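You operate a simulated robot arm through the tools that you are given. There is no shell and no other tool.

You are at the controls of a simulated robot arm. One attempt, no reset.

TASK
Store the orange sample in the pocket marked noon, turned to the red pointer, and brake the table again.
Fine: the cans stay in their pockets. Set down upright: what you pick out.

The check looks at the end state, three seconds after you hand in, the way a careful person would. Anything else that was tipped, shoved, dropped, spilled or broken makes it a failure.

THE ROBOT
A 6-joint arm with a two-finger gripper, fixed in place. Base frame: the origin is at the foot of the arm, x ahead of it, y to its left, z up; the work surface is at about z = 86. Units: cm, degrees, N and s.
With the tool pointing down near the work surface it reaches from about 14 to 68 cm from the base axis. Its first joint turns from -66.0 to 66.0 degrees. Payload 2.45 kg.
The TCP is the grasp point between the finger pads, 3 cm short of the fingertips. In the tool frame z runs along the fingers and y along their closing line. The gripper opens to 10.6 cm. The gripper's body begins 7.9 cm behind the TCP.
Orientation is told as [roll, pitch, yaw] about the base's x, y, z axes, in that order, counted from this pose: with the fingers straight down and closing along the base's y, the tool's x points along the base's -x, its y along +y and its z along -z.

THE INTERFACE
- The arm moves only by the tool move_arm. Its argument "motion" is a list of rows, each an object of numbers (a shift or turn left out is 0, a gripper value left out holds the last): "x", "y", "z": the shift along the tool's x, y, z in cm; "rx", "ry", "rz": the turn, a rotation vector about the tool's x, y, z in degrees; "grip": the opening, from 0 (shut) to 1 (fully open). In form: [{"x": .., "y": .., "z": .., "rx": .., "ry": .., "rz": .., "grip": ..}, ...]. A call has 1 to 20 rows; each row is the pose to reach, as a shift and turn from the pose commanded when the call began, along the tool's axes at that moment. Rows are played at 5 a second. More than 5 cm and 8.6 degrees between two rows, or a gripper value outside its range, and nothing of the call is played. A pose out of reach is approached as far as the arm can. The call stops where the force on the tool passes 50 N (or 10 N more than at its start, if that is more) or the arm is blocked; 0.2 s more then pass. Each finger travels about 15.3 cm/s and halts on what it meets, pressing with about 34 N; the grip force reading is that of the motor and also rises with nothing between the fingers. The clock runs only during rows and for 0.2 s after the last one: add rows that repeat a pose to give the fingers time. It gives the time, the measured TCP pose, the force on the tool (base axes), the opening and the grip force at its end, in the units of the frame above (readings bear some noise), with the torque about the TCP (base axes, N m) and any sound that the robot's microphone picked up, and new pictures: "views" is both (left out), scene, wrist or none.
- Cameras (640 x 400 px; columns grow to the right, rows downward): "scene" is fixed at [7.83, 44.17, 140.18]; the picture's right is [-0.45, -0.89, 0.00], its down [-0.53, 0.26, -0.81] and it looks along [0.72, -0.36, -0.59] (base axes); focal length 275 px, centre (320, 200). "wrist" rides on the gripper at [7.6, -0.1, -10.6] in the tool frame; the picture's right is [0.02, 1.00, 0.00], its down [-0.78, 0.02, -0.62] and it looks along [-0.62, 0.01, 0.78] (tool axes); focal length 247 px, centre (320, 200). There is no depth. A picture from a camera that has moved, and an enlarged one, comes with that camera's place and axes in the base frame and with its lens.
- zoom(camera, box): a new picture of the part [left, top, right, bottom] of that camera's present view, enlarged. It takes no simulated time.
- job_done(): hands the job in; it is judged then, once.

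Nothing tells you positions but the pictures and the camera data. Unless the task says otherwise, let go and move clear before handing in.

The tools are called after ">>>" as a command line: name --argument value ..., lists and objects as JSON in quotes. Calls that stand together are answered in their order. move_arm: Moves the arm, as the interface text tells. Its arguments: {"type":"object","properties":{"motion":{"type":"array","items":{"type":"object","properties":{"x":{"type":"number"},"y":{"type":"number"},"z":{"type":"number"},"rx":{"type":"number"},"ry":{"type":"number"},"rz":{"type":"number"},"grip":{"type":"number"}}}},"views":{"type":"string","enum":["both","scene","wrist","none"]}},"required":["motion"]} The other tools are called the same way: zoom (camera, box) takes an enlarged picture of a part of a camera's view; job_done () hands the job in.

At the start:

```text
time_s: 0.0
tcp_pos: [38.15, 23.31, 124.02]
orientation: [0.1, -0.1, 0.1]
ft_force: [0.5, 0.4, 0.1]
wrist_torque: [-0.01, -0.01, 0.01]
grip_width: 10.6
grip_force: 0.0
```

scene: 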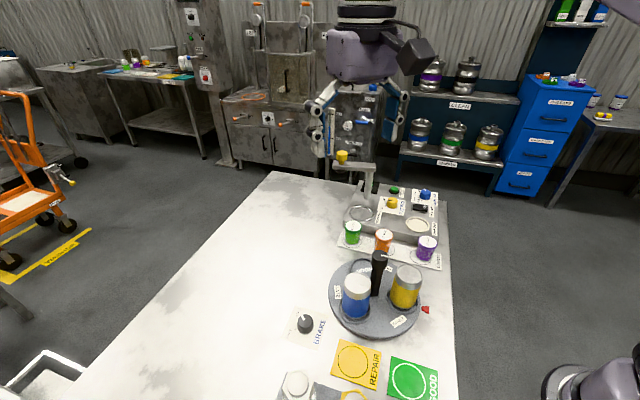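
wrist: 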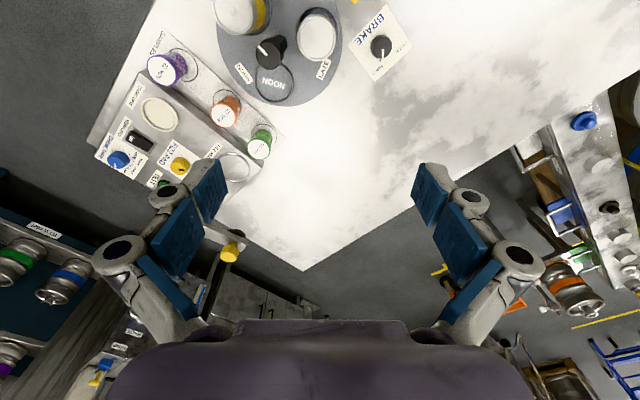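

I see a turntable with a blue and a yellow can and a central handle, a brake knob beside it, and a sample rack holding green, orange and purple samples. I'll zoom in for detail before moving.

>>> zoom --camera "scene" --box '[280, 220, 460, 350]'

>>> zoom --camera "scene" --box '[320, 170, 460, 270]'

>>> zoom --camera "wrist" --box '[190, 0, 430, 150]'

>>> zoom --camera "wrist" --box '[80, 30, 300, 200]'

>>> zoom --camera "scene" --box '[270, 290, 450, 400]'

```text
3.08 times, centred on (370, 285) of scene
camera zoom: at [7.83, 44.17, 140.18], right [-0.45, -0.89, 0.0], down [-0.53, 0.26, -0.81], along [0.72, -0.36, -0.59], focal length 845 px, centre (166, -62)
```

zoom: 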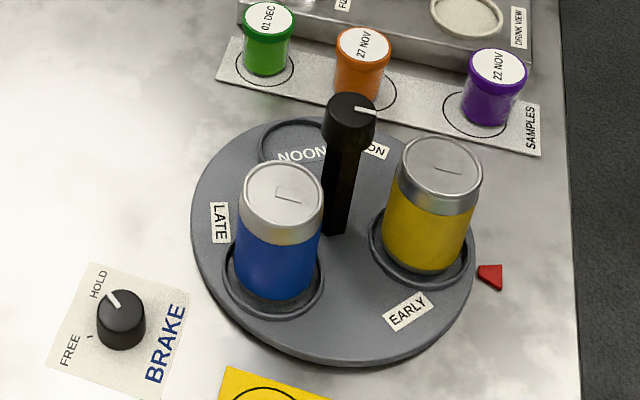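

```text
4.00 times, centred on (390, 220) of scene
camera zoom: at [7.83, 44.17, 140.18], right [-0.45, -0.89, 0.0], down [-0.53, 0.26, -0.81], along [0.72, -0.36, -0.59], focal length 1099 px, centre (40, 120)
```

zoom: 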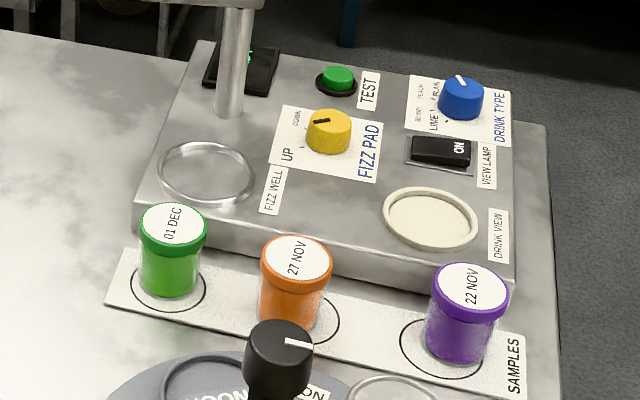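

```text
2.67 times, centred on (310, 75) of wrist
camera zoom: at [30.43, 23.11, 134.63], right [-0.02, 1.0, 0.0], down [0.78, 0.02, 0.62], along [0.62, 0.01, -0.78], focal length 659 px, centre (347, 533)
```

zoom: 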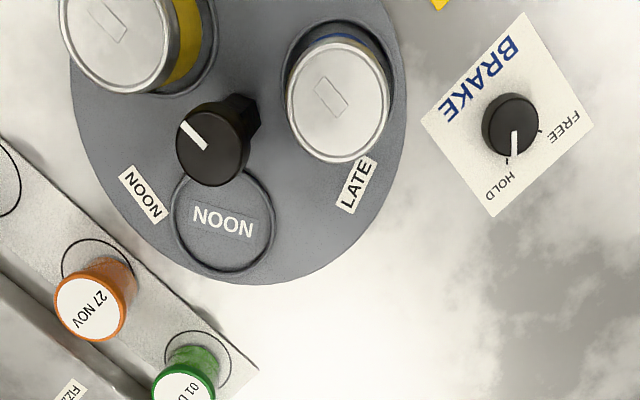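

```text
2.35 times, centred on (190, 115) of wrist
camera zoom: at [30.43, 23.11, 134.63], right [-0.02, 1.0, 0.0], down [0.78, 0.02, 0.62], along [0.62, 0.01, -0.78], focal length 581 px, centre (626, 400)
```

zoom: 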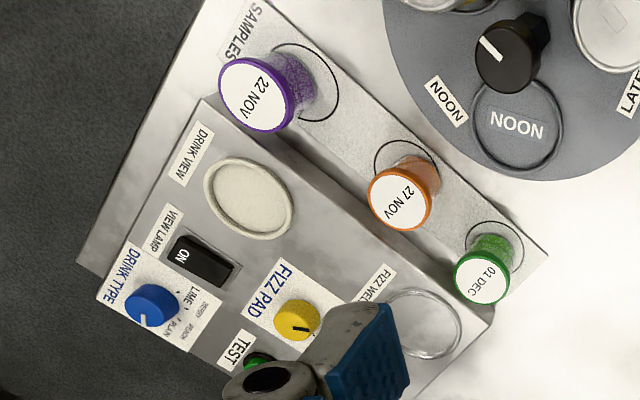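

```text
3.56 times, centred on (360, 345) of scene
camera zoom: at [7.83, 44.17, 140.18], right [-0.45, -0.89, 0.0], down [-0.53, 0.26, -0.81], along [0.72, -0.36, -0.59], focal length 977 px, centre (178, -316)
```

zoom: 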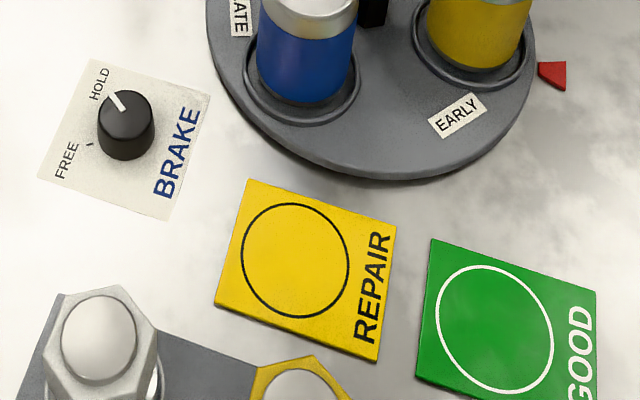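

The table is at about (35.3, 17.2). The empty NOON pocket sits at about -19°, and the red pointer is at about -132° with the yellow (EARLY) pocket facing it. The brake knob at about (35.5, 33) is set to HOLD. I'll move above it for a closer look.

>>> move_arm --motion '[{"x": 0.5, "y": 2, "z": 4}, {"x": 1, "y": 4, "z": 8}, {"x": 1.6, "y": 6, "z": 12}, {"x": 2.1, "y": 8, "z": 16}, {"x": 2.6, "y": 9.8, "z": 20}, {"x": 2.6, "y": 9.8, "z": 20}]'

```text
time_s: 1.4
tcp_pos: [35.62, 33.2, 103.98]
orientation: [0.1, 0.0, 0.1]
ft_force: [-0.3, -0.6, -0.6]
wrist_torque: [-0.03, -0.01, 0.02]
grip_width: 10.58
grip_force: 0.0
camera wrist: at [27.87, 33.05, 114.6], right [-0.02, 1.0, 0.0], down [0.78, 0.02, 0.62], along [0.62, 0.01, -0.78], focal length 247 px, centre (320, 200)
```

scene: 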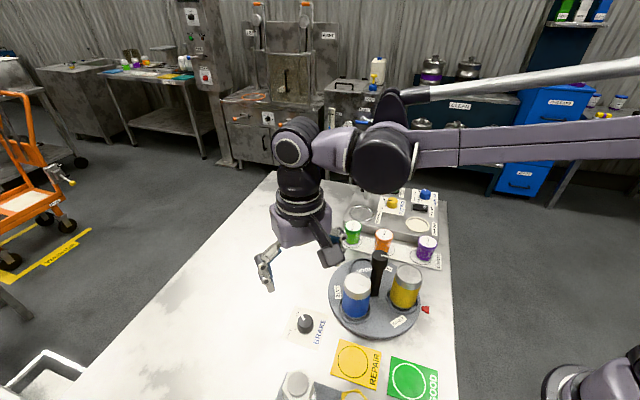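
wrist: 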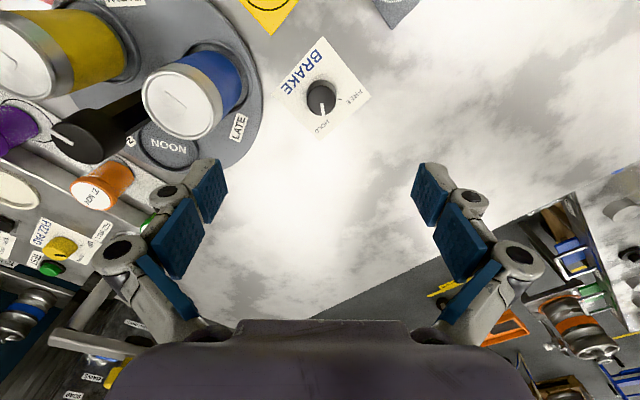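

>>> zoom --camera "wrist" --box '[260, 20, 390, 150]'

>>> zoom --camera "wrist" --box '[0, 0, 270, 220]'

>>> zoom --camera "scene" --box '[270, 290, 350, 360]'

```text
3.08 times, centred on (325, 85) of wrist
camera zoom: at [27.87, 33.05, 114.6], right [-0.02, 1.0, 0.0], down [0.78, 0.02, 0.62], along [0.62, 0.01, -0.78], focal length 760 px, centre (305, 554)
```

zoom: 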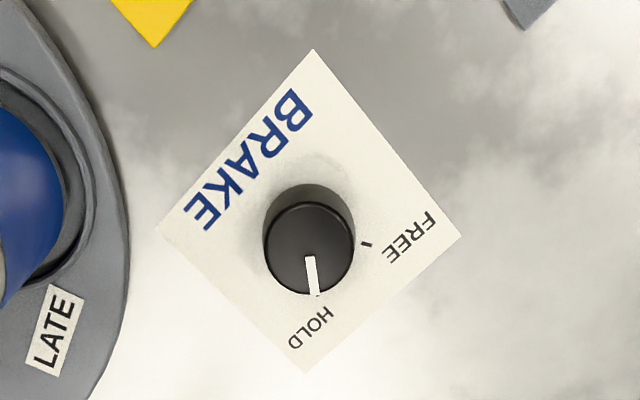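

```text
1.82 times, centred on (135, 110) of wrist
camera zoom: at [27.87, 33.05, 114.6], right [-0.02, 1.0, 0.0], down [0.78, 0.02, 0.62], along [0.62, 0.01, -0.78], focal length 449 px, centre (656, 364)
```

zoom: 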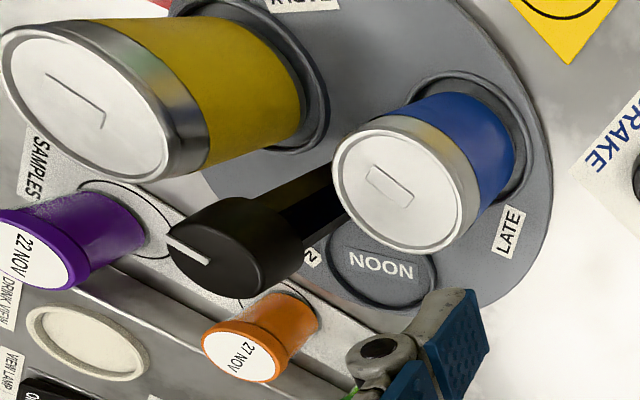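

```text
5.71 times, centred on (310, 325) of scene
camera zoom: at [7.83, 44.17, 140.18], right [-0.45, -0.89, 0.0], down [-0.53, 0.26, -0.81], along [0.72, -0.36, -0.59], focal length 1570 px, centre (377, -514)
```

zoom: 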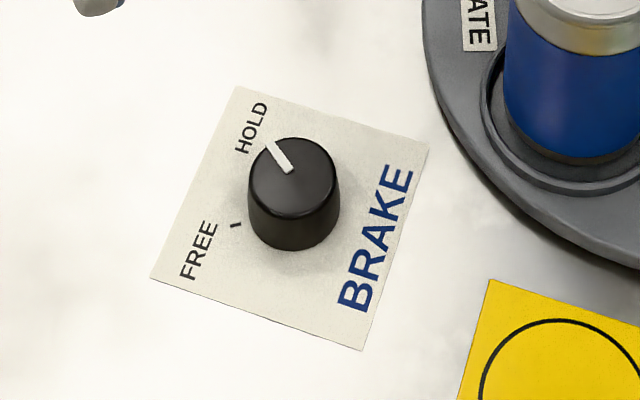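

The brake knob centre is at about (35.6, 33.3), with its top at z≈88.7 and a diameter of about 3 cm. HOLD is at about 8° and FREE at about 76°, so I need roughly a +68° turn. I'll pre-rotate the wrist to -34° and half close the gripper before going down.

>>> move_arm --motion '[{"x": 0, "y": 0.1, "z": 1, "rz": 8.5, "grip": 0.55}, {"x": 0, "y": 0.1, "z": 3, "rz": 17, "grip": 0.55}, {"x": 0, "y": 0.1, "z": 6, "rz": 25.5, "grip": 0.55}, {"x": 0, "y": 0.1, "z": 9, "rz": 34, "grip": 0.55}, {"x": 0, "y": 0.1, "z": 9, "rz": 34, "grip": 0.55}]'

```text
time_s: 2.6
tcp_pos: [35.65, 33.36, 94.95]
orientation: [0.1, -0.1, -34.0]
ft_force: [-0.4, 0.0, -0.6]
wrist_torque: [0.01, 0.0, -0.01]
grip_width: 5.85
grip_force: 0.0
camera wrist: at [29.16, 37.48, 105.6], right [0.54, 0.84, 0.0], down [0.66, -0.43, 0.62], along [0.52, -0.34, -0.78], focal length 247 px, centre (320, 200)
```

scene: 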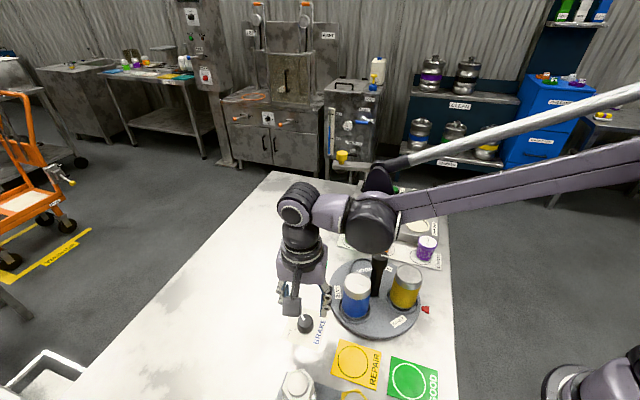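
wrist: 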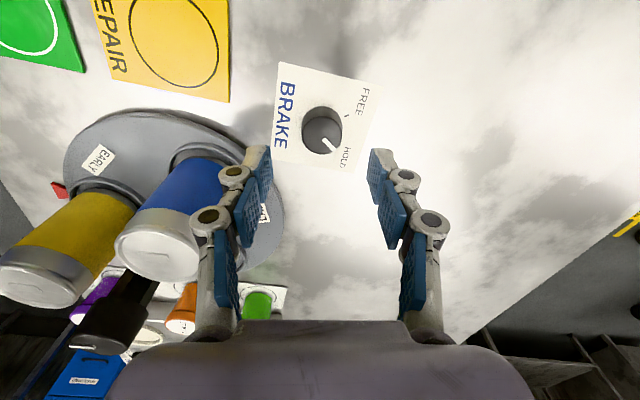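

The knob is centred between the fingers. I'll go straight down around it and close.

>>> move_arm --motion '[{"z": 2}, {"z": 4}, {"z": 5.2}, {"z": 5.3}]'

>>> zoom --camera "scene" --box '[250, 220, 410, 350]'

```text
time_s: 3.6
tcp_pos: [35.63, 33.19, 89.71]
orientation: [0.2, 0.0, -33.9]
ft_force: [-0.1, 0.0, 0.0]
wrist_torque: [-0.04, 0.01, -0.06]
grip_width: 5.83
grip_force: 0.1
camera wrist: at [29.09, 37.39, 100.36], right [0.54, 0.84, 0.0], down [0.66, -0.42, 0.62], along [0.52, -0.34, -0.78], focal length 247 px, centre (320, 200)
```

scene: 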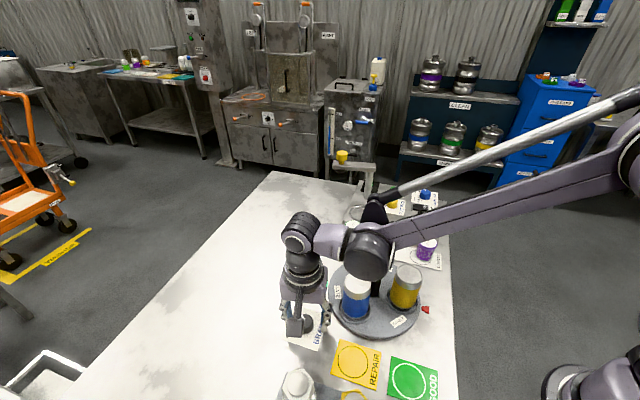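
wrist: 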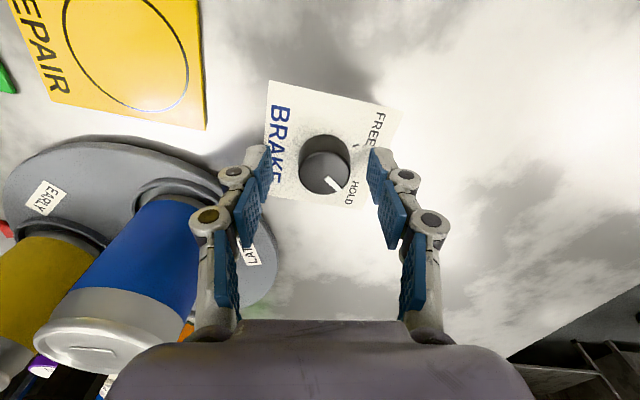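

```text
3.08 times, centred on (330, 285) of scene
camera zoom: at [7.83, 44.17, 140.18], right [-0.45, -0.89, 0.0], down [-0.53, 0.26, -0.81], along [0.72, -0.36, -0.59], focal length 845 px, centre (289, -62)
```

zoom: 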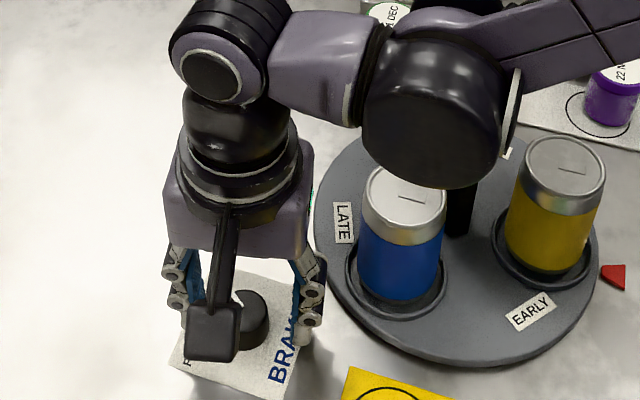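

Alignment looks good, and I feel no contact force. Closing on the knob now.

>>> move_arm --motion '[{"grip": 0.3}, {"grip": 0.2}, {"grip": 0.2}]' --views "wrist"

```text
time_s: 4.4
tcp_pos: [35.73, 33.42, 89.74]
orientation: [0.4, -0.1, -33.9]
ft_force: [12.4, 18.8, 4.9]
wrist_torque: [0.52, 0.25, 0.02]
grip_width: 3.12
grip_force: 45.0
camera wrist: at [29.17, 37.54, 100.38], right [0.54, 0.84, 0.01], down [0.66, -0.43, 0.62], along [0.53, -0.33, -0.78], focal length 247 px, centre (320, 200)
```

wrist: 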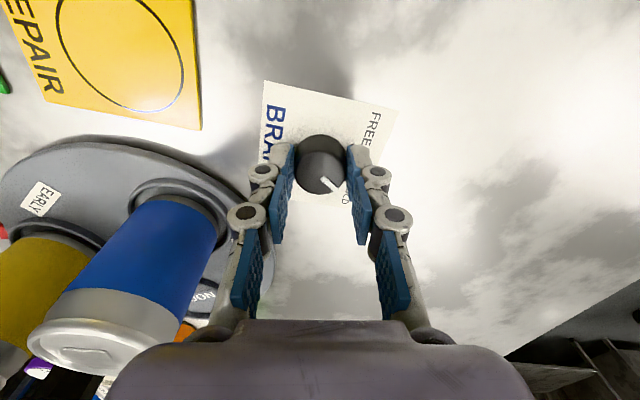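

The grip is firm, but there's a sideways load of about 22 N along tool +y, so I'll shift toward it a little before turning.

>>> move_arm --motion '[{"y": 0.15}, {"y": 0.2}]' --views "none"

```text
time_s: 5.0
tcp_pos: [35.78, 33.5, 89.81]
orientation: [0.3, -0.1, -34.0]
ft_force: [3.8, 14.5, 27.0]
wrist_torque: [0.57, -0.37, 0.04]
grip_width: 3.1
grip_force: 45.1
```

>>> move_arm --motion '[{"y": 0.1, "z": -0.1}, {"y": 0.1, "z": -0.15}]' --views "none"

```text
time_s: 5.6
tcp_pos: [35.76, 33.45, 89.81]
orientation: [0.1, 0.0, -33.9]
ft_force: [-0.2, 11.4, -13.9]
wrist_torque: [0.28, -0.34, 0.05]
grip_width: 3.07
grip_force: 44.9
```

Loads are low now. I'll start turning the knob toward FREE (yaw positive).

>>> move_arm --motion '[{"rz": -6, "z": 0.05}, {"rz": -12, "z": 0.05}, {"rz": -18, "z": 0.05}, {"rz": -24, "z": 0.05}]' --views "wrist"

```text
time_s: 6.6
tcp_pos: [35.73, 33.42, 89.76]
orientation: [0.1, 0.1, -9.8]
ft_force: [-7.1, 4.2, -27.8]
wrist_torque: [0.08, -0.1, -0.03]
grip_width: 3.11
grip_force: 45.0
camera wrist: at [28.09, 34.58, 100.39], right [0.15, 0.99, 0.0], down [0.78, -0.12, 0.62], along [0.61, -0.09, -0.78], focal length 247 px, centre (320, 200)
```

wrist: 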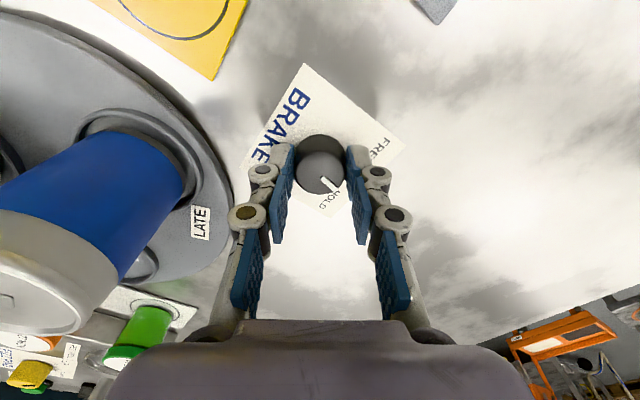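

The knob is following the gripper. I'll keep turning.

>>> move_arm --motion '[{"rz": -7, "z": 0.08}, {"rz": -14, "z": 0.1}, {"rz": -21, "z": 0.1}, {"rz": -28, "z": 0.1}, {"rz": -35, "z": 0.1}]' --views "wrist"

>>> zoom --camera "wrist" --box '[250, 80, 390, 220]'

```text
time_s: 7.8
tcp_pos: [35.64, 33.29, 89.75]
orientation: [-0.1, 0.0, 25.2]
ft_force: [-13.4, -12.3, -0.1]
wrist_torque: [0.0, -0.54, 0.0]
grip_width: 3.1
grip_force: 44.7
camera wrist: at [28.81, 29.96, 100.4], right [-0.44, 0.9, 0.0], down [0.7, 0.35, 0.62], along [0.56, 0.27, -0.78], focal length 247 px, centre (320, 200)
```

wrist: 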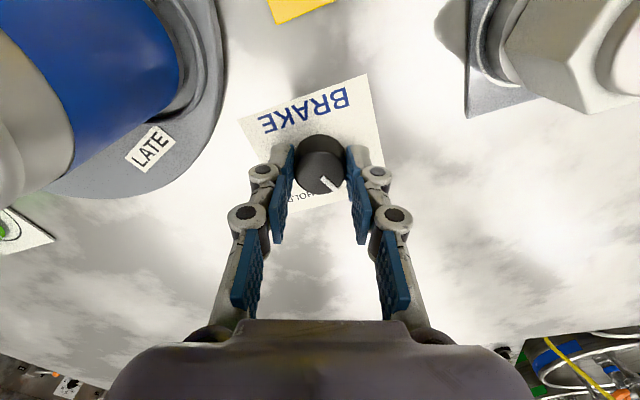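

```text
2.86 times, centred on (320, 150) of wrist
camera zoom: at [28.81, 29.96, 100.4], right [-0.44, 0.9, 0.0], down [0.7, 0.35, 0.62], along [0.56, 0.27, -0.78], focal length 706 px, centre (320, 343)
```

zoom: 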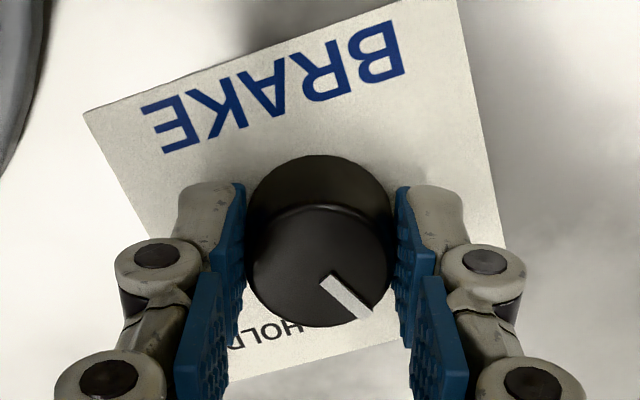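

The knob line is now at about 67°, and the FREE tick is at about 76–79°. I'll turn about 10° more.

>>> move_arm --motion '[{"rz": -4, "y": -0.05}, {"rz": -8, "y": -0.1}, {"rz": -10.5, "y": -0.1}, {"rz": -10.5, "y": -0.1}]' --views "wrist"

>>> zoom --camera "wrist" --box '[250, 80, 390, 220]'

```text
time_s: 8.8
tcp_pos: [35.71, 33.34, 89.77]
orientation: [0.0, 0.3, 35.5]
ft_force: [-13.3, -15.0, 5.0]
wrist_torque: [-0.01, -0.06, -0.49]
grip_width: 3.09
grip_force: 44.9
camera wrist: at [29.59, 28.76, 100.41], right [-0.6, 0.8, 0.0], down [0.63, 0.47, 0.62], along [0.5, 0.37, -0.79], focal length 247 px, centre (320, 200)
```

wrist: 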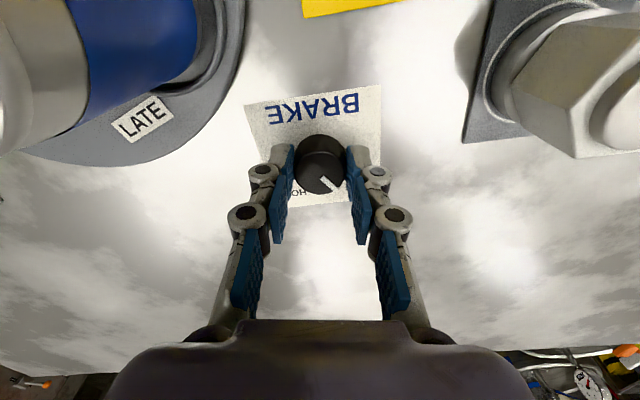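

```text
2.86 times, centred on (320, 150) of wrist
camera zoom: at [29.59, 28.76, 100.41], right [-0.6, 0.8, 0.0], down [0.63, 0.47, 0.62], along [0.5, 0.37, -0.79], focal length 706 px, centre (320, 343)
```

zoom: 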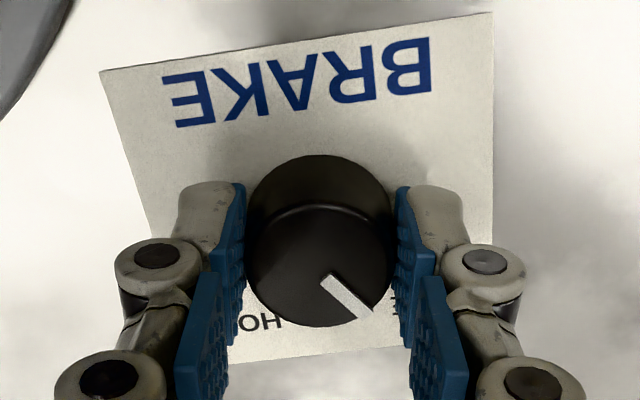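

The torque about z has risen to -0.49 N m, so the knob seems to have reached its end stop at FREE. I'll release, lift and inspect.

>>> move_arm --motion '[{"grip": 0.5}, {"grip": 0.55}, {"z": -2, "grip": 0.55}, {"z": -6, "grip": 0.55}, {"z": -10, "grip": 0.55}, {"z": -14, "grip": 0.55}]'

>>> zoom --camera "wrist" --box '[240, 40, 400, 160]'

>>> zoom --camera "scene" --box '[260, 280, 360, 360]'

```text
time_s: 10.2
tcp_pos: [35.77, 33.36, 103.81]
orientation: [0.0, -0.1, 35.6]
ft_force: [-0.4, 0.3, -0.8]
wrist_torque: [0.02, 0.01, 0.02]
grip_width: 5.84
grip_force: 0.2
camera wrist: at [29.59, 28.64, 114.38], right [-0.6, 0.8, 0.0], down [0.63, 0.47, 0.62], along [0.5, 0.37, -0.78], focal length 247 px, centre (320, 200)
```

scene: 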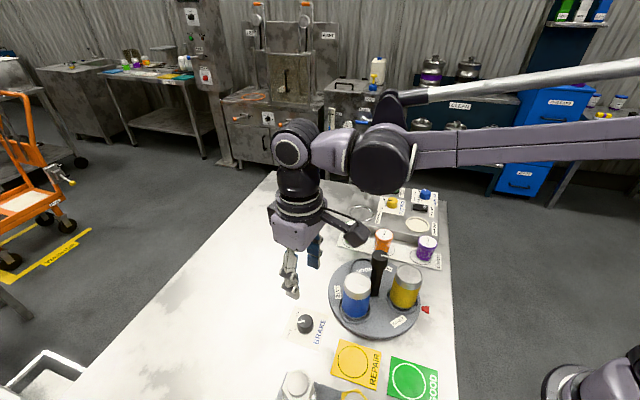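
wrist: 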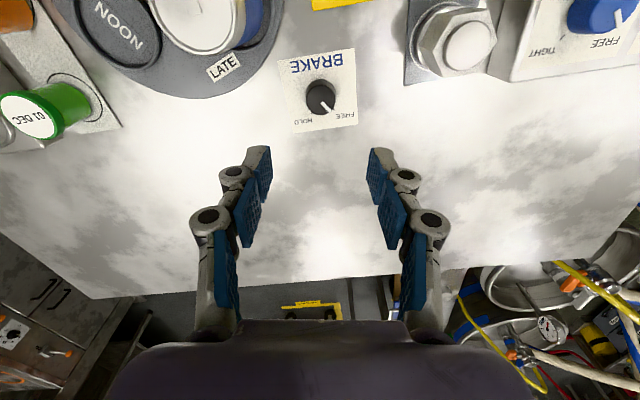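

```text
3.33 times, centred on (320, 100) of wrist
camera zoom: at [29.59, 28.64, 114.38], right [-0.6, 0.8, 0.0], down [0.63, 0.47, 0.62], along [0.5, 0.37, -0.78], focal length 823 px, centre (320, 533)
```

zoom: 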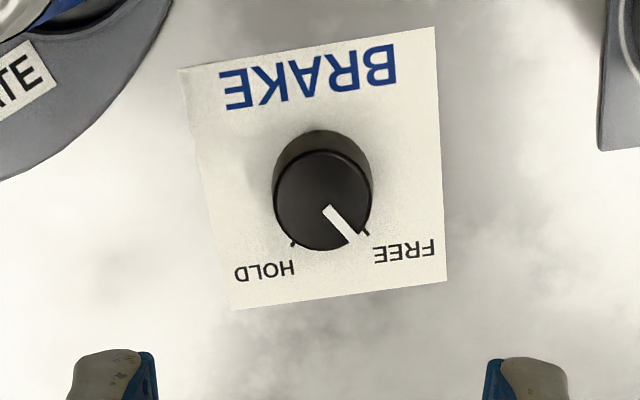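

```text
5.00 times, centred on (310, 320) of scene
camera zoom: at [7.83, 44.17, 140.18], right [-0.45, -0.89, 0.0], down [-0.53, 0.26, -0.81], along [0.72, -0.36, -0.59], focal length 1374 px, centre (370, -400)
```

zoom: 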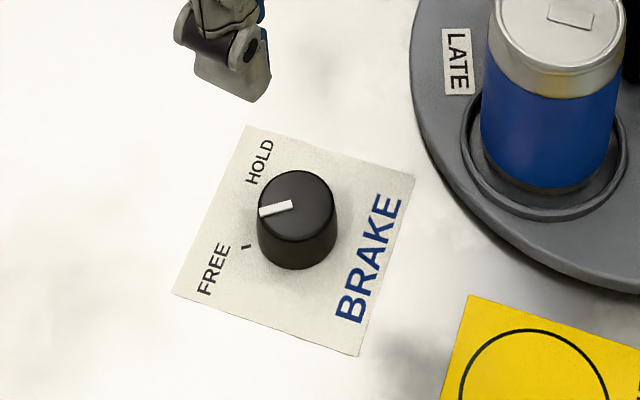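

The brake line now sits at the FREE tick. Next I'll lift and move above the table's central handle to locate it precisely.

>>> move_arm --motion '[{"x": 0, "y": 0, "z": -4, "grip": 0.7}, {"x": 1, "y": -1.3, "z": -8}, {"x": 3.3, "y": -4.3, "z": -9}, {"x": 5.5, "y": -7.2, "z": -9}, {"x": 7.7, "y": -10.1, "z": -9}, {"x": 9.8, "y": -12.8, "z": -9}, {"x": 9.8, "y": -12.8, "z": -9}]'

>>> zoom --camera "wrist" --box '[160, 20, 480, 220]'

```text
time_s: 11.8
tcp_pos: [35.19, 17.14, 112.64]
orientation: [-0.1, -0.1, 35.6]
ft_force: [-0.7, 0.0, -0.5]
wrist_torque: [0.03, 0.0, -0.05]
grip_width: 7.42
grip_force: 0.0
camera wrist: at [29.02, 12.55, 123.22], right [-0.6, 0.8, 0.0], down [0.63, 0.47, 0.62], along [0.5, 0.37, -0.78], focal length 247 px, centre (320, 200)
```

scene: 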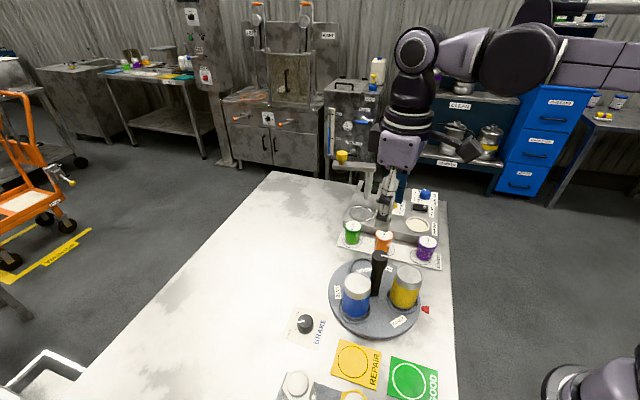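
wrist: 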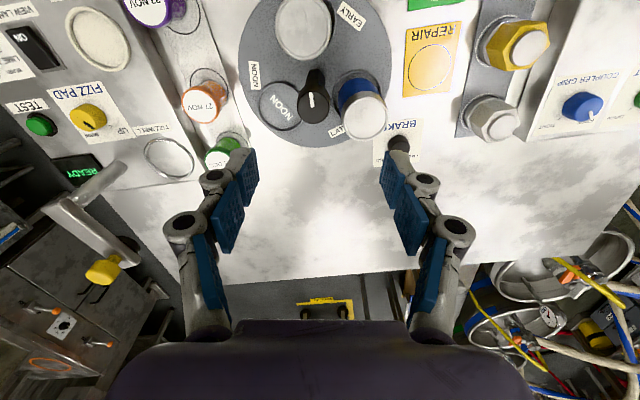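

```text
2.00 times, centred on (320, 120) of wrist
camera zoom: at [29.02, 12.55, 123.22], right [-0.6, 0.8, 0.0], down [0.63, 0.47, 0.62], along [0.5, 0.37, -0.78], focal length 494 px, centre (320, 360)
```

zoom: 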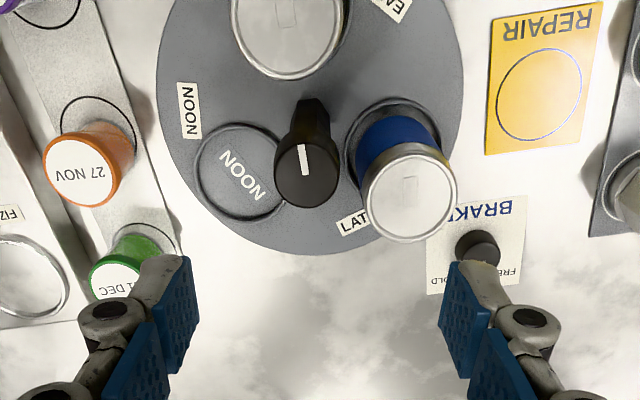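

>>> zoom --camera "scene" --box '[350, 240, 410, 300]'

>>> zoom --camera "wrist" --box '[280, 50, 360, 140]'

>>> zoom --camera "scene" --box '[320, 240, 440, 350]'

```text
6.67 times, centred on (380, 270) of scene
camera zoom: at [7.83, 44.17, 140.18], right [-0.45, -0.89, 0.0], down [-0.53, 0.26, -0.81], along [0.72, -0.36, -0.59], focal length 1831 px, centre (-80, -267)
```

zoom: 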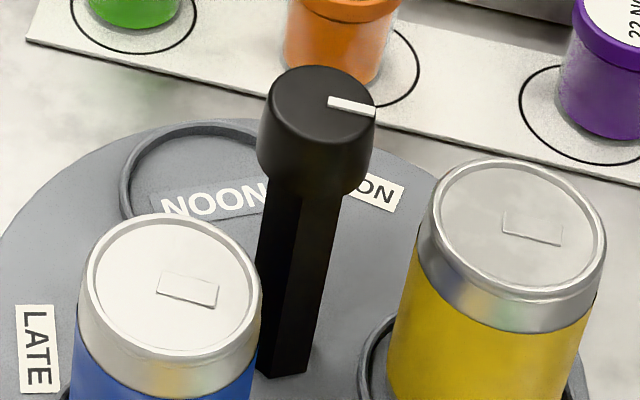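

```text
4.44 times, centred on (320, 95) of wrist
camera zoom: at [29.02, 12.55, 123.22], right [-0.6, 0.8, 0.0], down [0.63, 0.47, 0.62], along [0.5, 0.37, -0.78], focal length 1098 px, centre (320, 667)
```

zoom: 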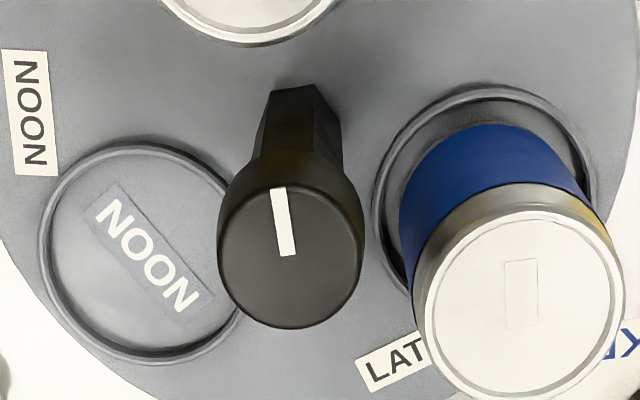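

```text
3.64 times, centred on (380, 295) of scene
camera zoom: at [7.83, 44.17, 140.18], right [-0.45, -0.89, 0.0], down [-0.53, 0.26, -0.81], along [0.72, -0.36, -0.59], focal length 999 px, centre (102, -146)
```

zoom: 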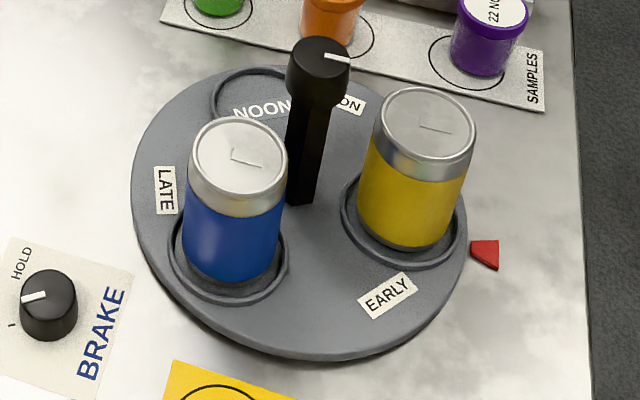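

The handle knob is at about (35.6, 16.75) with its top at z≈99.4, and the can tops are at about 96.1. The pointer sits at -135°, in line with the EARLY pocket, so the table needs a -120° (clockwise) turn. I'll set the yaw to +71° so that the fingers come down between the cans.

>>> move_arm --motion '[{"x": -0.1, "y": -0.5, "rz": -7, "grip": 0.55}, {"x": -0.12, "y": -0.57, "rz": -14}, {"x": -0.12, "y": -0.57, "rz": -21}, {"x": -0.12, "y": -0.57, "rz": -28}, {"x": -0.12, "y": -0.57, "rz": -35.4}, {"x": -0.12, "y": -0.57, "z": 4, "rz": -35.4}, {"x": -0.12, "y": -0.57, "z": 8, "rz": -35.4}, {"x": -0.12, "y": -0.57, "z": 8, "rz": -35.4}]'

>>> zoom --camera "wrist" --box '[220, 60, 420, 220]'

>>> zoom --camera "scene" --box '[320, 200, 460, 320]'

```text
time_s: 13.6
tcp_pos: [35.73, 16.83, 104.9]
orientation: [0.0, 0.0, 70.9]
ft_force: [0.2, 0.2, 0.0]
wrist_torque: [0.0, 0.02, 0.03]
grip_width: 5.84
grip_force: 0.1
camera wrist: at [33.27, 9.48, 115.52], right [-0.95, 0.31, 0.0], down [0.24, 0.75, 0.62], along [0.19, 0.59, -0.78], focal length 247 px, centre (320, 200)
```

scene: 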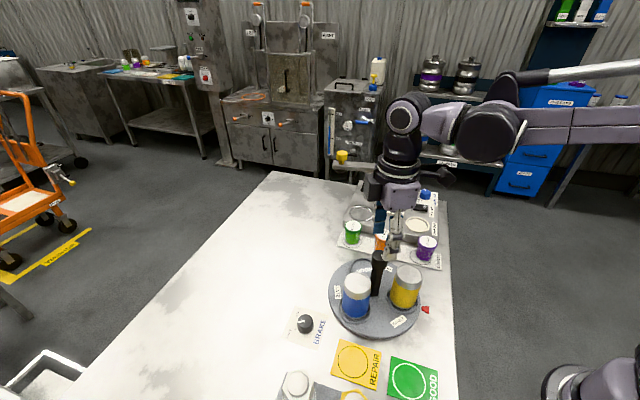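
wrist: 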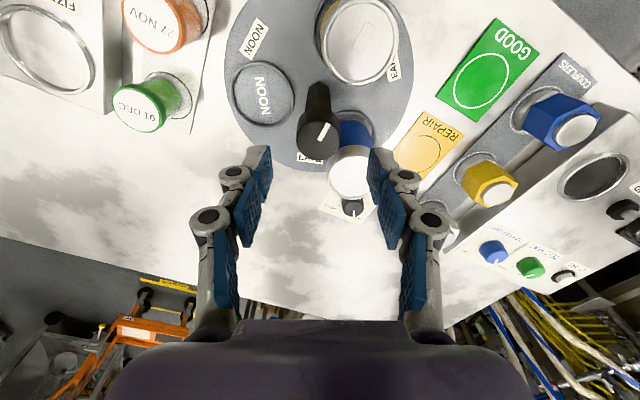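

```text
2.50 times, centred on (320, 140) of wrist
camera zoom: at [33.27, 9.48, 115.52], right [-0.95, 0.31, 0.0], down [0.24, 0.75, 0.62], along [0.19, 0.59, -0.78], focal length 617 px, centre (320, 350)
```

zoom: 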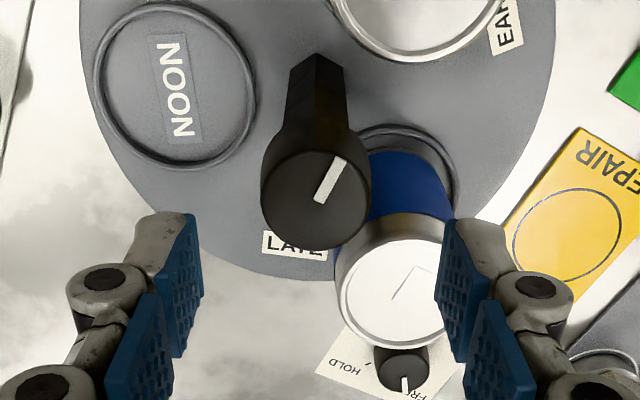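

```text
3.33 times, centred on (390, 260) of scene
camera zoom: at [7.83, 44.17, 140.18], right [-0.45, -0.89, 0.0], down [-0.53, 0.26, -0.81], along [0.72, -0.36, -0.59], focal length 916 px, centre (87, 0)
```

zoom: 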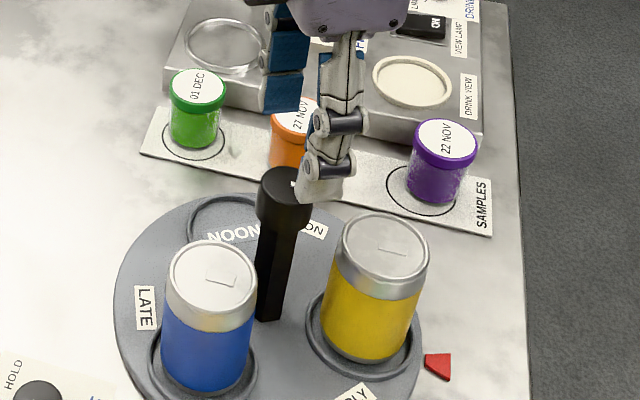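

The knob is nearly centred between the fingers. I'll make a small correction and go down around the handle knob, keeping the tips just above can-top height.

>>> move_arm --motion '[{"x": 0.15, "y": -0.08, "z": 1.5}, {"x": 0.15, "y": -0.08, "z": 3.5}, {"x": 0.15, "y": -0.08, "z": 5.1}, {"x": 0.15, "y": -0.08, "z": 5.1}]'

>>> zoom --camera "wrist" --box '[220, 60, 420, 220]'

>>> zoom --camera "scene" --box '[320, 200, 460, 320]'

```text
time_s: 14.6
tcp_pos: [35.64, 16.76, 99.65]
orientation: [-0.1, -0.2, 71.0]
ft_force: [0.2, -0.1, 0.2]
wrist_torque: [-0.01, 0.02, 0.02]
grip_width: 5.83
grip_force: 0.0
camera wrist: at [33.34, 9.39, 110.21], right [-0.95, 0.31, 0.0], down [0.24, 0.75, 0.62], along [0.19, 0.59, -0.78], focal length 247 px, centre (320, 200)
```

scene: 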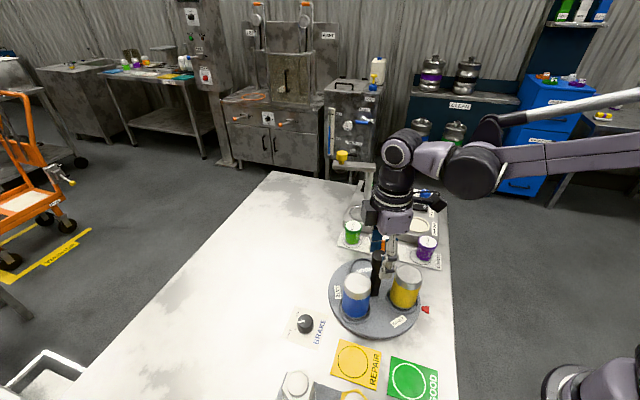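
wrist: 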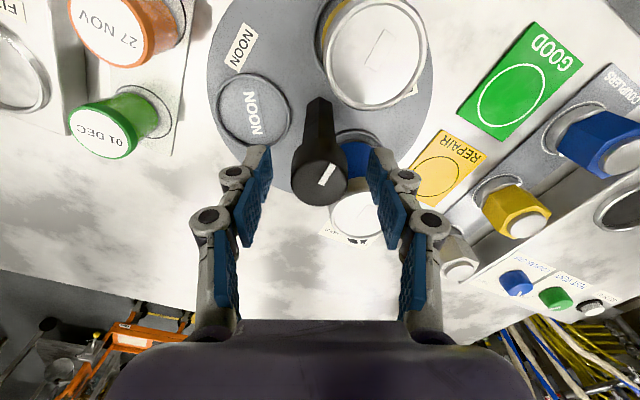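

```text
2.50 times, centred on (320, 140) of wrist
camera zoom: at [33.34, 9.39, 110.21], right [-0.95, 0.31, 0.0], down [0.24, 0.75, 0.62], along [0.19, 0.59, -0.78], focal length 617 px, centre (320, 350)
```

zoom: 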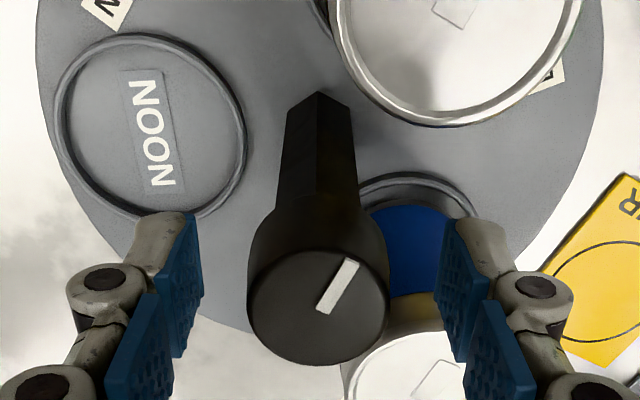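

```text
3.33 times, centred on (390, 260) of scene
camera zoom: at [7.83, 44.17, 140.18], right [-0.45, -0.89, 0.0], down [-0.53, 0.26, -0.81], along [0.72, -0.36, -0.59], focal length 916 px, centre (87, 0)
```

zoom: 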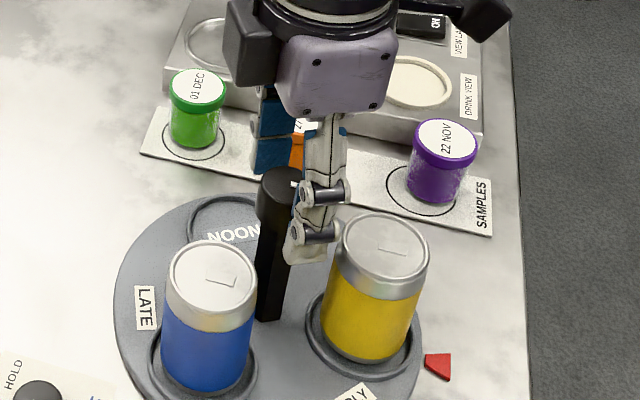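

Fingers are clear of the cans and the knob is centred. Closing on it.

>>> move_arm --motion '[{"grip": 0.4}, {"grip": 0.25}, {"grip": 0.25}]' --views "none"

```text
time_s: 15.4
tcp_pos: [35.87, 16.73, 99.54]
orientation: [-0.1, -0.2, 71.0]
ft_force: [1.4, 0.0, 1.3]
wrist_torque: [-0.12, -0.06, 0.0]
grip_width: 3.3
grip_force: 44.7
```

The grip is good with almost no side load. I'll turn the table clockwise (rz positive), starting with a small test turn.

>>> move_arm --motion '[{"rz": 4}, {"rz": 8}, {"rz": 12}, {"rz": 16}]' --views "scene"

>>> zoom --camera "scene" --box '[310, 220, 450, 350]'

```text
time_s: 16.4
tcp_pos: [35.86, 16.63, 99.68]
orientation: [0.0, -0.1, 54.9]
ft_force: [1.7, -5.1, 5.8]
wrist_torque: [0.38, -0.54, 0.0]
grip_width: 3.29
grip_force: 45.1
```

scene: 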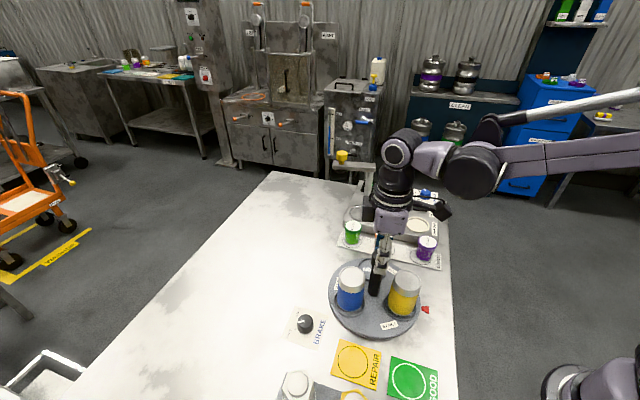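

```text
3.08 times, centred on (380, 285) of scene
camera zoom: at [7.83, 44.16, 140.19], right [-0.45, -0.89, 0.0], down [-0.53, 0.26, -0.81], along [0.72, -0.36, -0.59], focal length 845 px, centre (135, -62)
```

zoom: 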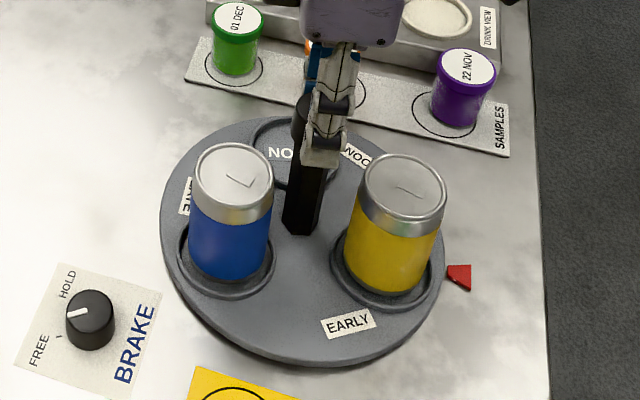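

The table turns freely with the handle. I'll continue clockwise.

>>> move_arm --motion '[{"rz": 6}, {"rz": 12}, {"rz": 18}, {"rz": 24}, {"rz": 30}, {"rz": 36}, {"rz": 42}, {"rz": 48}]' --views "scene"

>>> zoom --camera "scene" --box '[310, 220, 450, 350]'

```text
time_s: 18.2
tcp_pos: [35.71, 16.88, 99.67]
orientation: [0.2, -0.1, 6.9]
ft_force: [0.3, 6.5, -2.1]
wrist_torque: [0.13, 0.29, 0.03]
grip_width: 3.31
grip_force: 45.0
```

scene: 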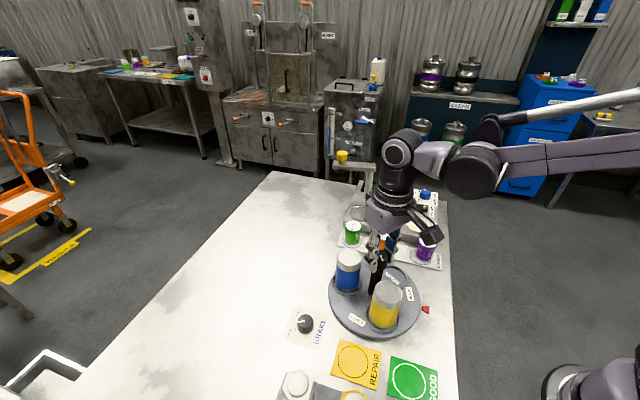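

```text
3.08 times, centred on (380, 285) of scene
camera zoom: at [7.84, 44.19, 140.17], right [-0.45, -0.89, 0.0], down [-0.53, 0.26, -0.81], along [0.72, -0.36, -0.59], focal length 845 px, centre (135, -62)
```

zoom: 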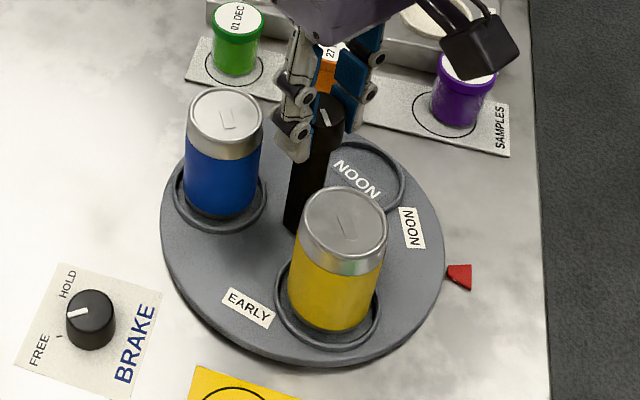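

Turned 64° so far, about 56° to go.

>>> move_arm --motion '[{"rz": 6}, {"rz": 12}, {"rz": 18}, {"rz": 24}, {"rz": 30}, {"rz": 36}, {"rz": 42}, {"rz": 48}, {"rz": 53}, {"rz": 56}, {"rz": 56}]'

>>> zoom --camera "scene" --box '[310, 220, 450, 350]'

>>> zoom --camera "wrist" --box '[160, 0, 480, 200]'

```text
time_s: 20.6
tcp_pos: [35.81, 16.82, 99.57]
orientation: [0.3, 0.2, -49.1]
ft_force: [1.9, 24.8, -1.6]
wrist_torque: [-0.05, -0.39, -0.02]
grip_width: 3.29
grip_force: 45.3
camera wrist: at [30.54, 22.45, 110.29], right [0.74, 0.67, 0.0], down [0.53, -0.58, 0.62], along [0.42, -0.46, -0.79], focal length 247 px, centre (320, 200)
```

scene: 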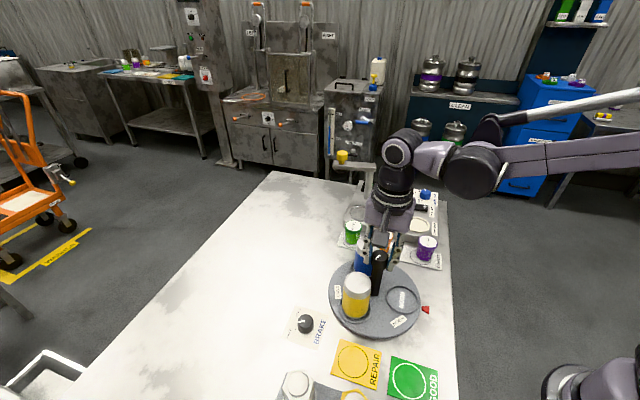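
wrist: 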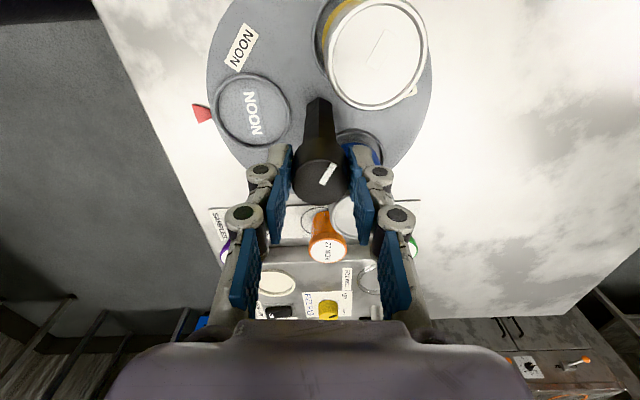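

```text
3.08 times, centred on (380, 285) of scene
camera zoom: at [7.84, 44.24, 140.16], right [-0.45, -0.89, 0.0], down [-0.53, 0.26, -0.81], along [0.72, -0.36, -0.59], focal length 845 px, centre (135, -62)
```

zoom: 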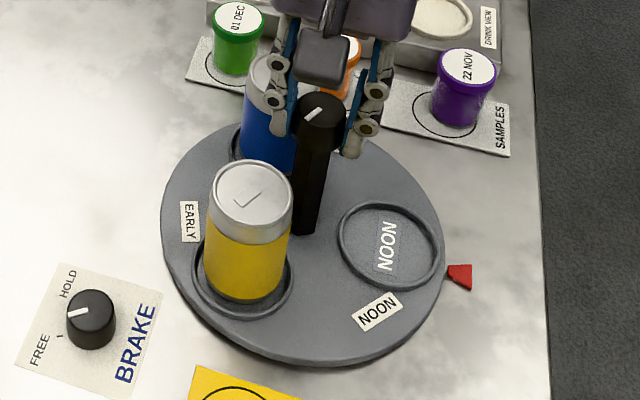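

```text
2.00 times, centred on (320, 100) of wrist
camera zoom: at [30.54, 22.45, 110.29], right [0.74, 0.67, 0.0], down [0.53, -0.58, 0.62], along [0.42, -0.46, -0.79], focal length 494 px, centre (320, 400)
```

zoom: 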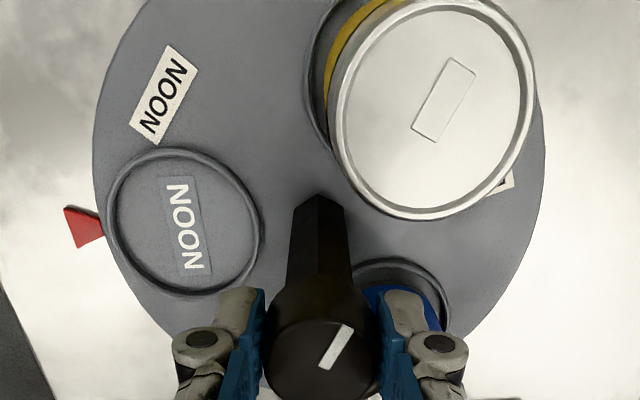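

The NOON pocket is now about at the pointer. I'll check the alignment closely before letting go.

>>> zoom --camera "scene" --box '[375, 275, 440, 335]'

>>> zoom --camera "wrist" --box '[180, 60, 340, 160]'

```text
6.67 times, centred on (408, 305) of scene
camera zoom: at [7.84, 44.24, 140.16], right [-0.45, -0.89, 0.0], down [-0.53, 0.26, -0.81], along [0.72, -0.36, -0.59], focal length 1831 px, centre (-263, -500)
```

zoom: 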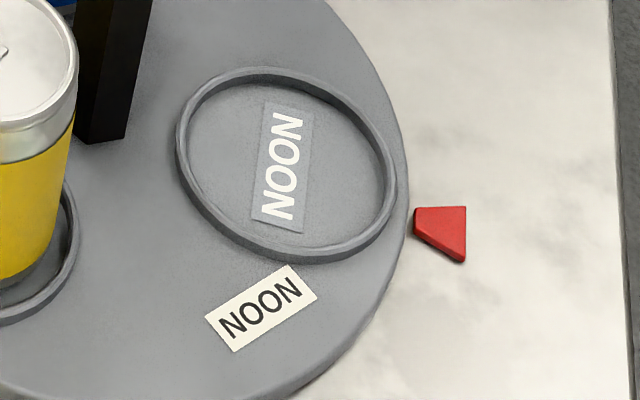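

```text
4.00 times, centred on (260, 110) of wrist
camera zoom: at [30.54, 22.45, 110.29], right [0.74, 0.67, 0.0], down [0.53, -0.58, 0.62], along [0.42, -0.46, -0.79], focal length 988 px, centre (560, 560)
```

zoom: 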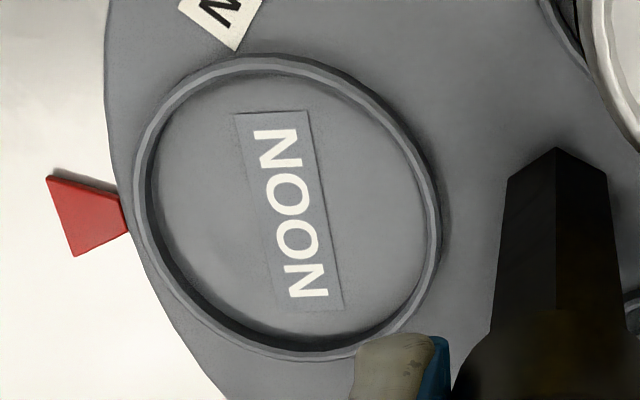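

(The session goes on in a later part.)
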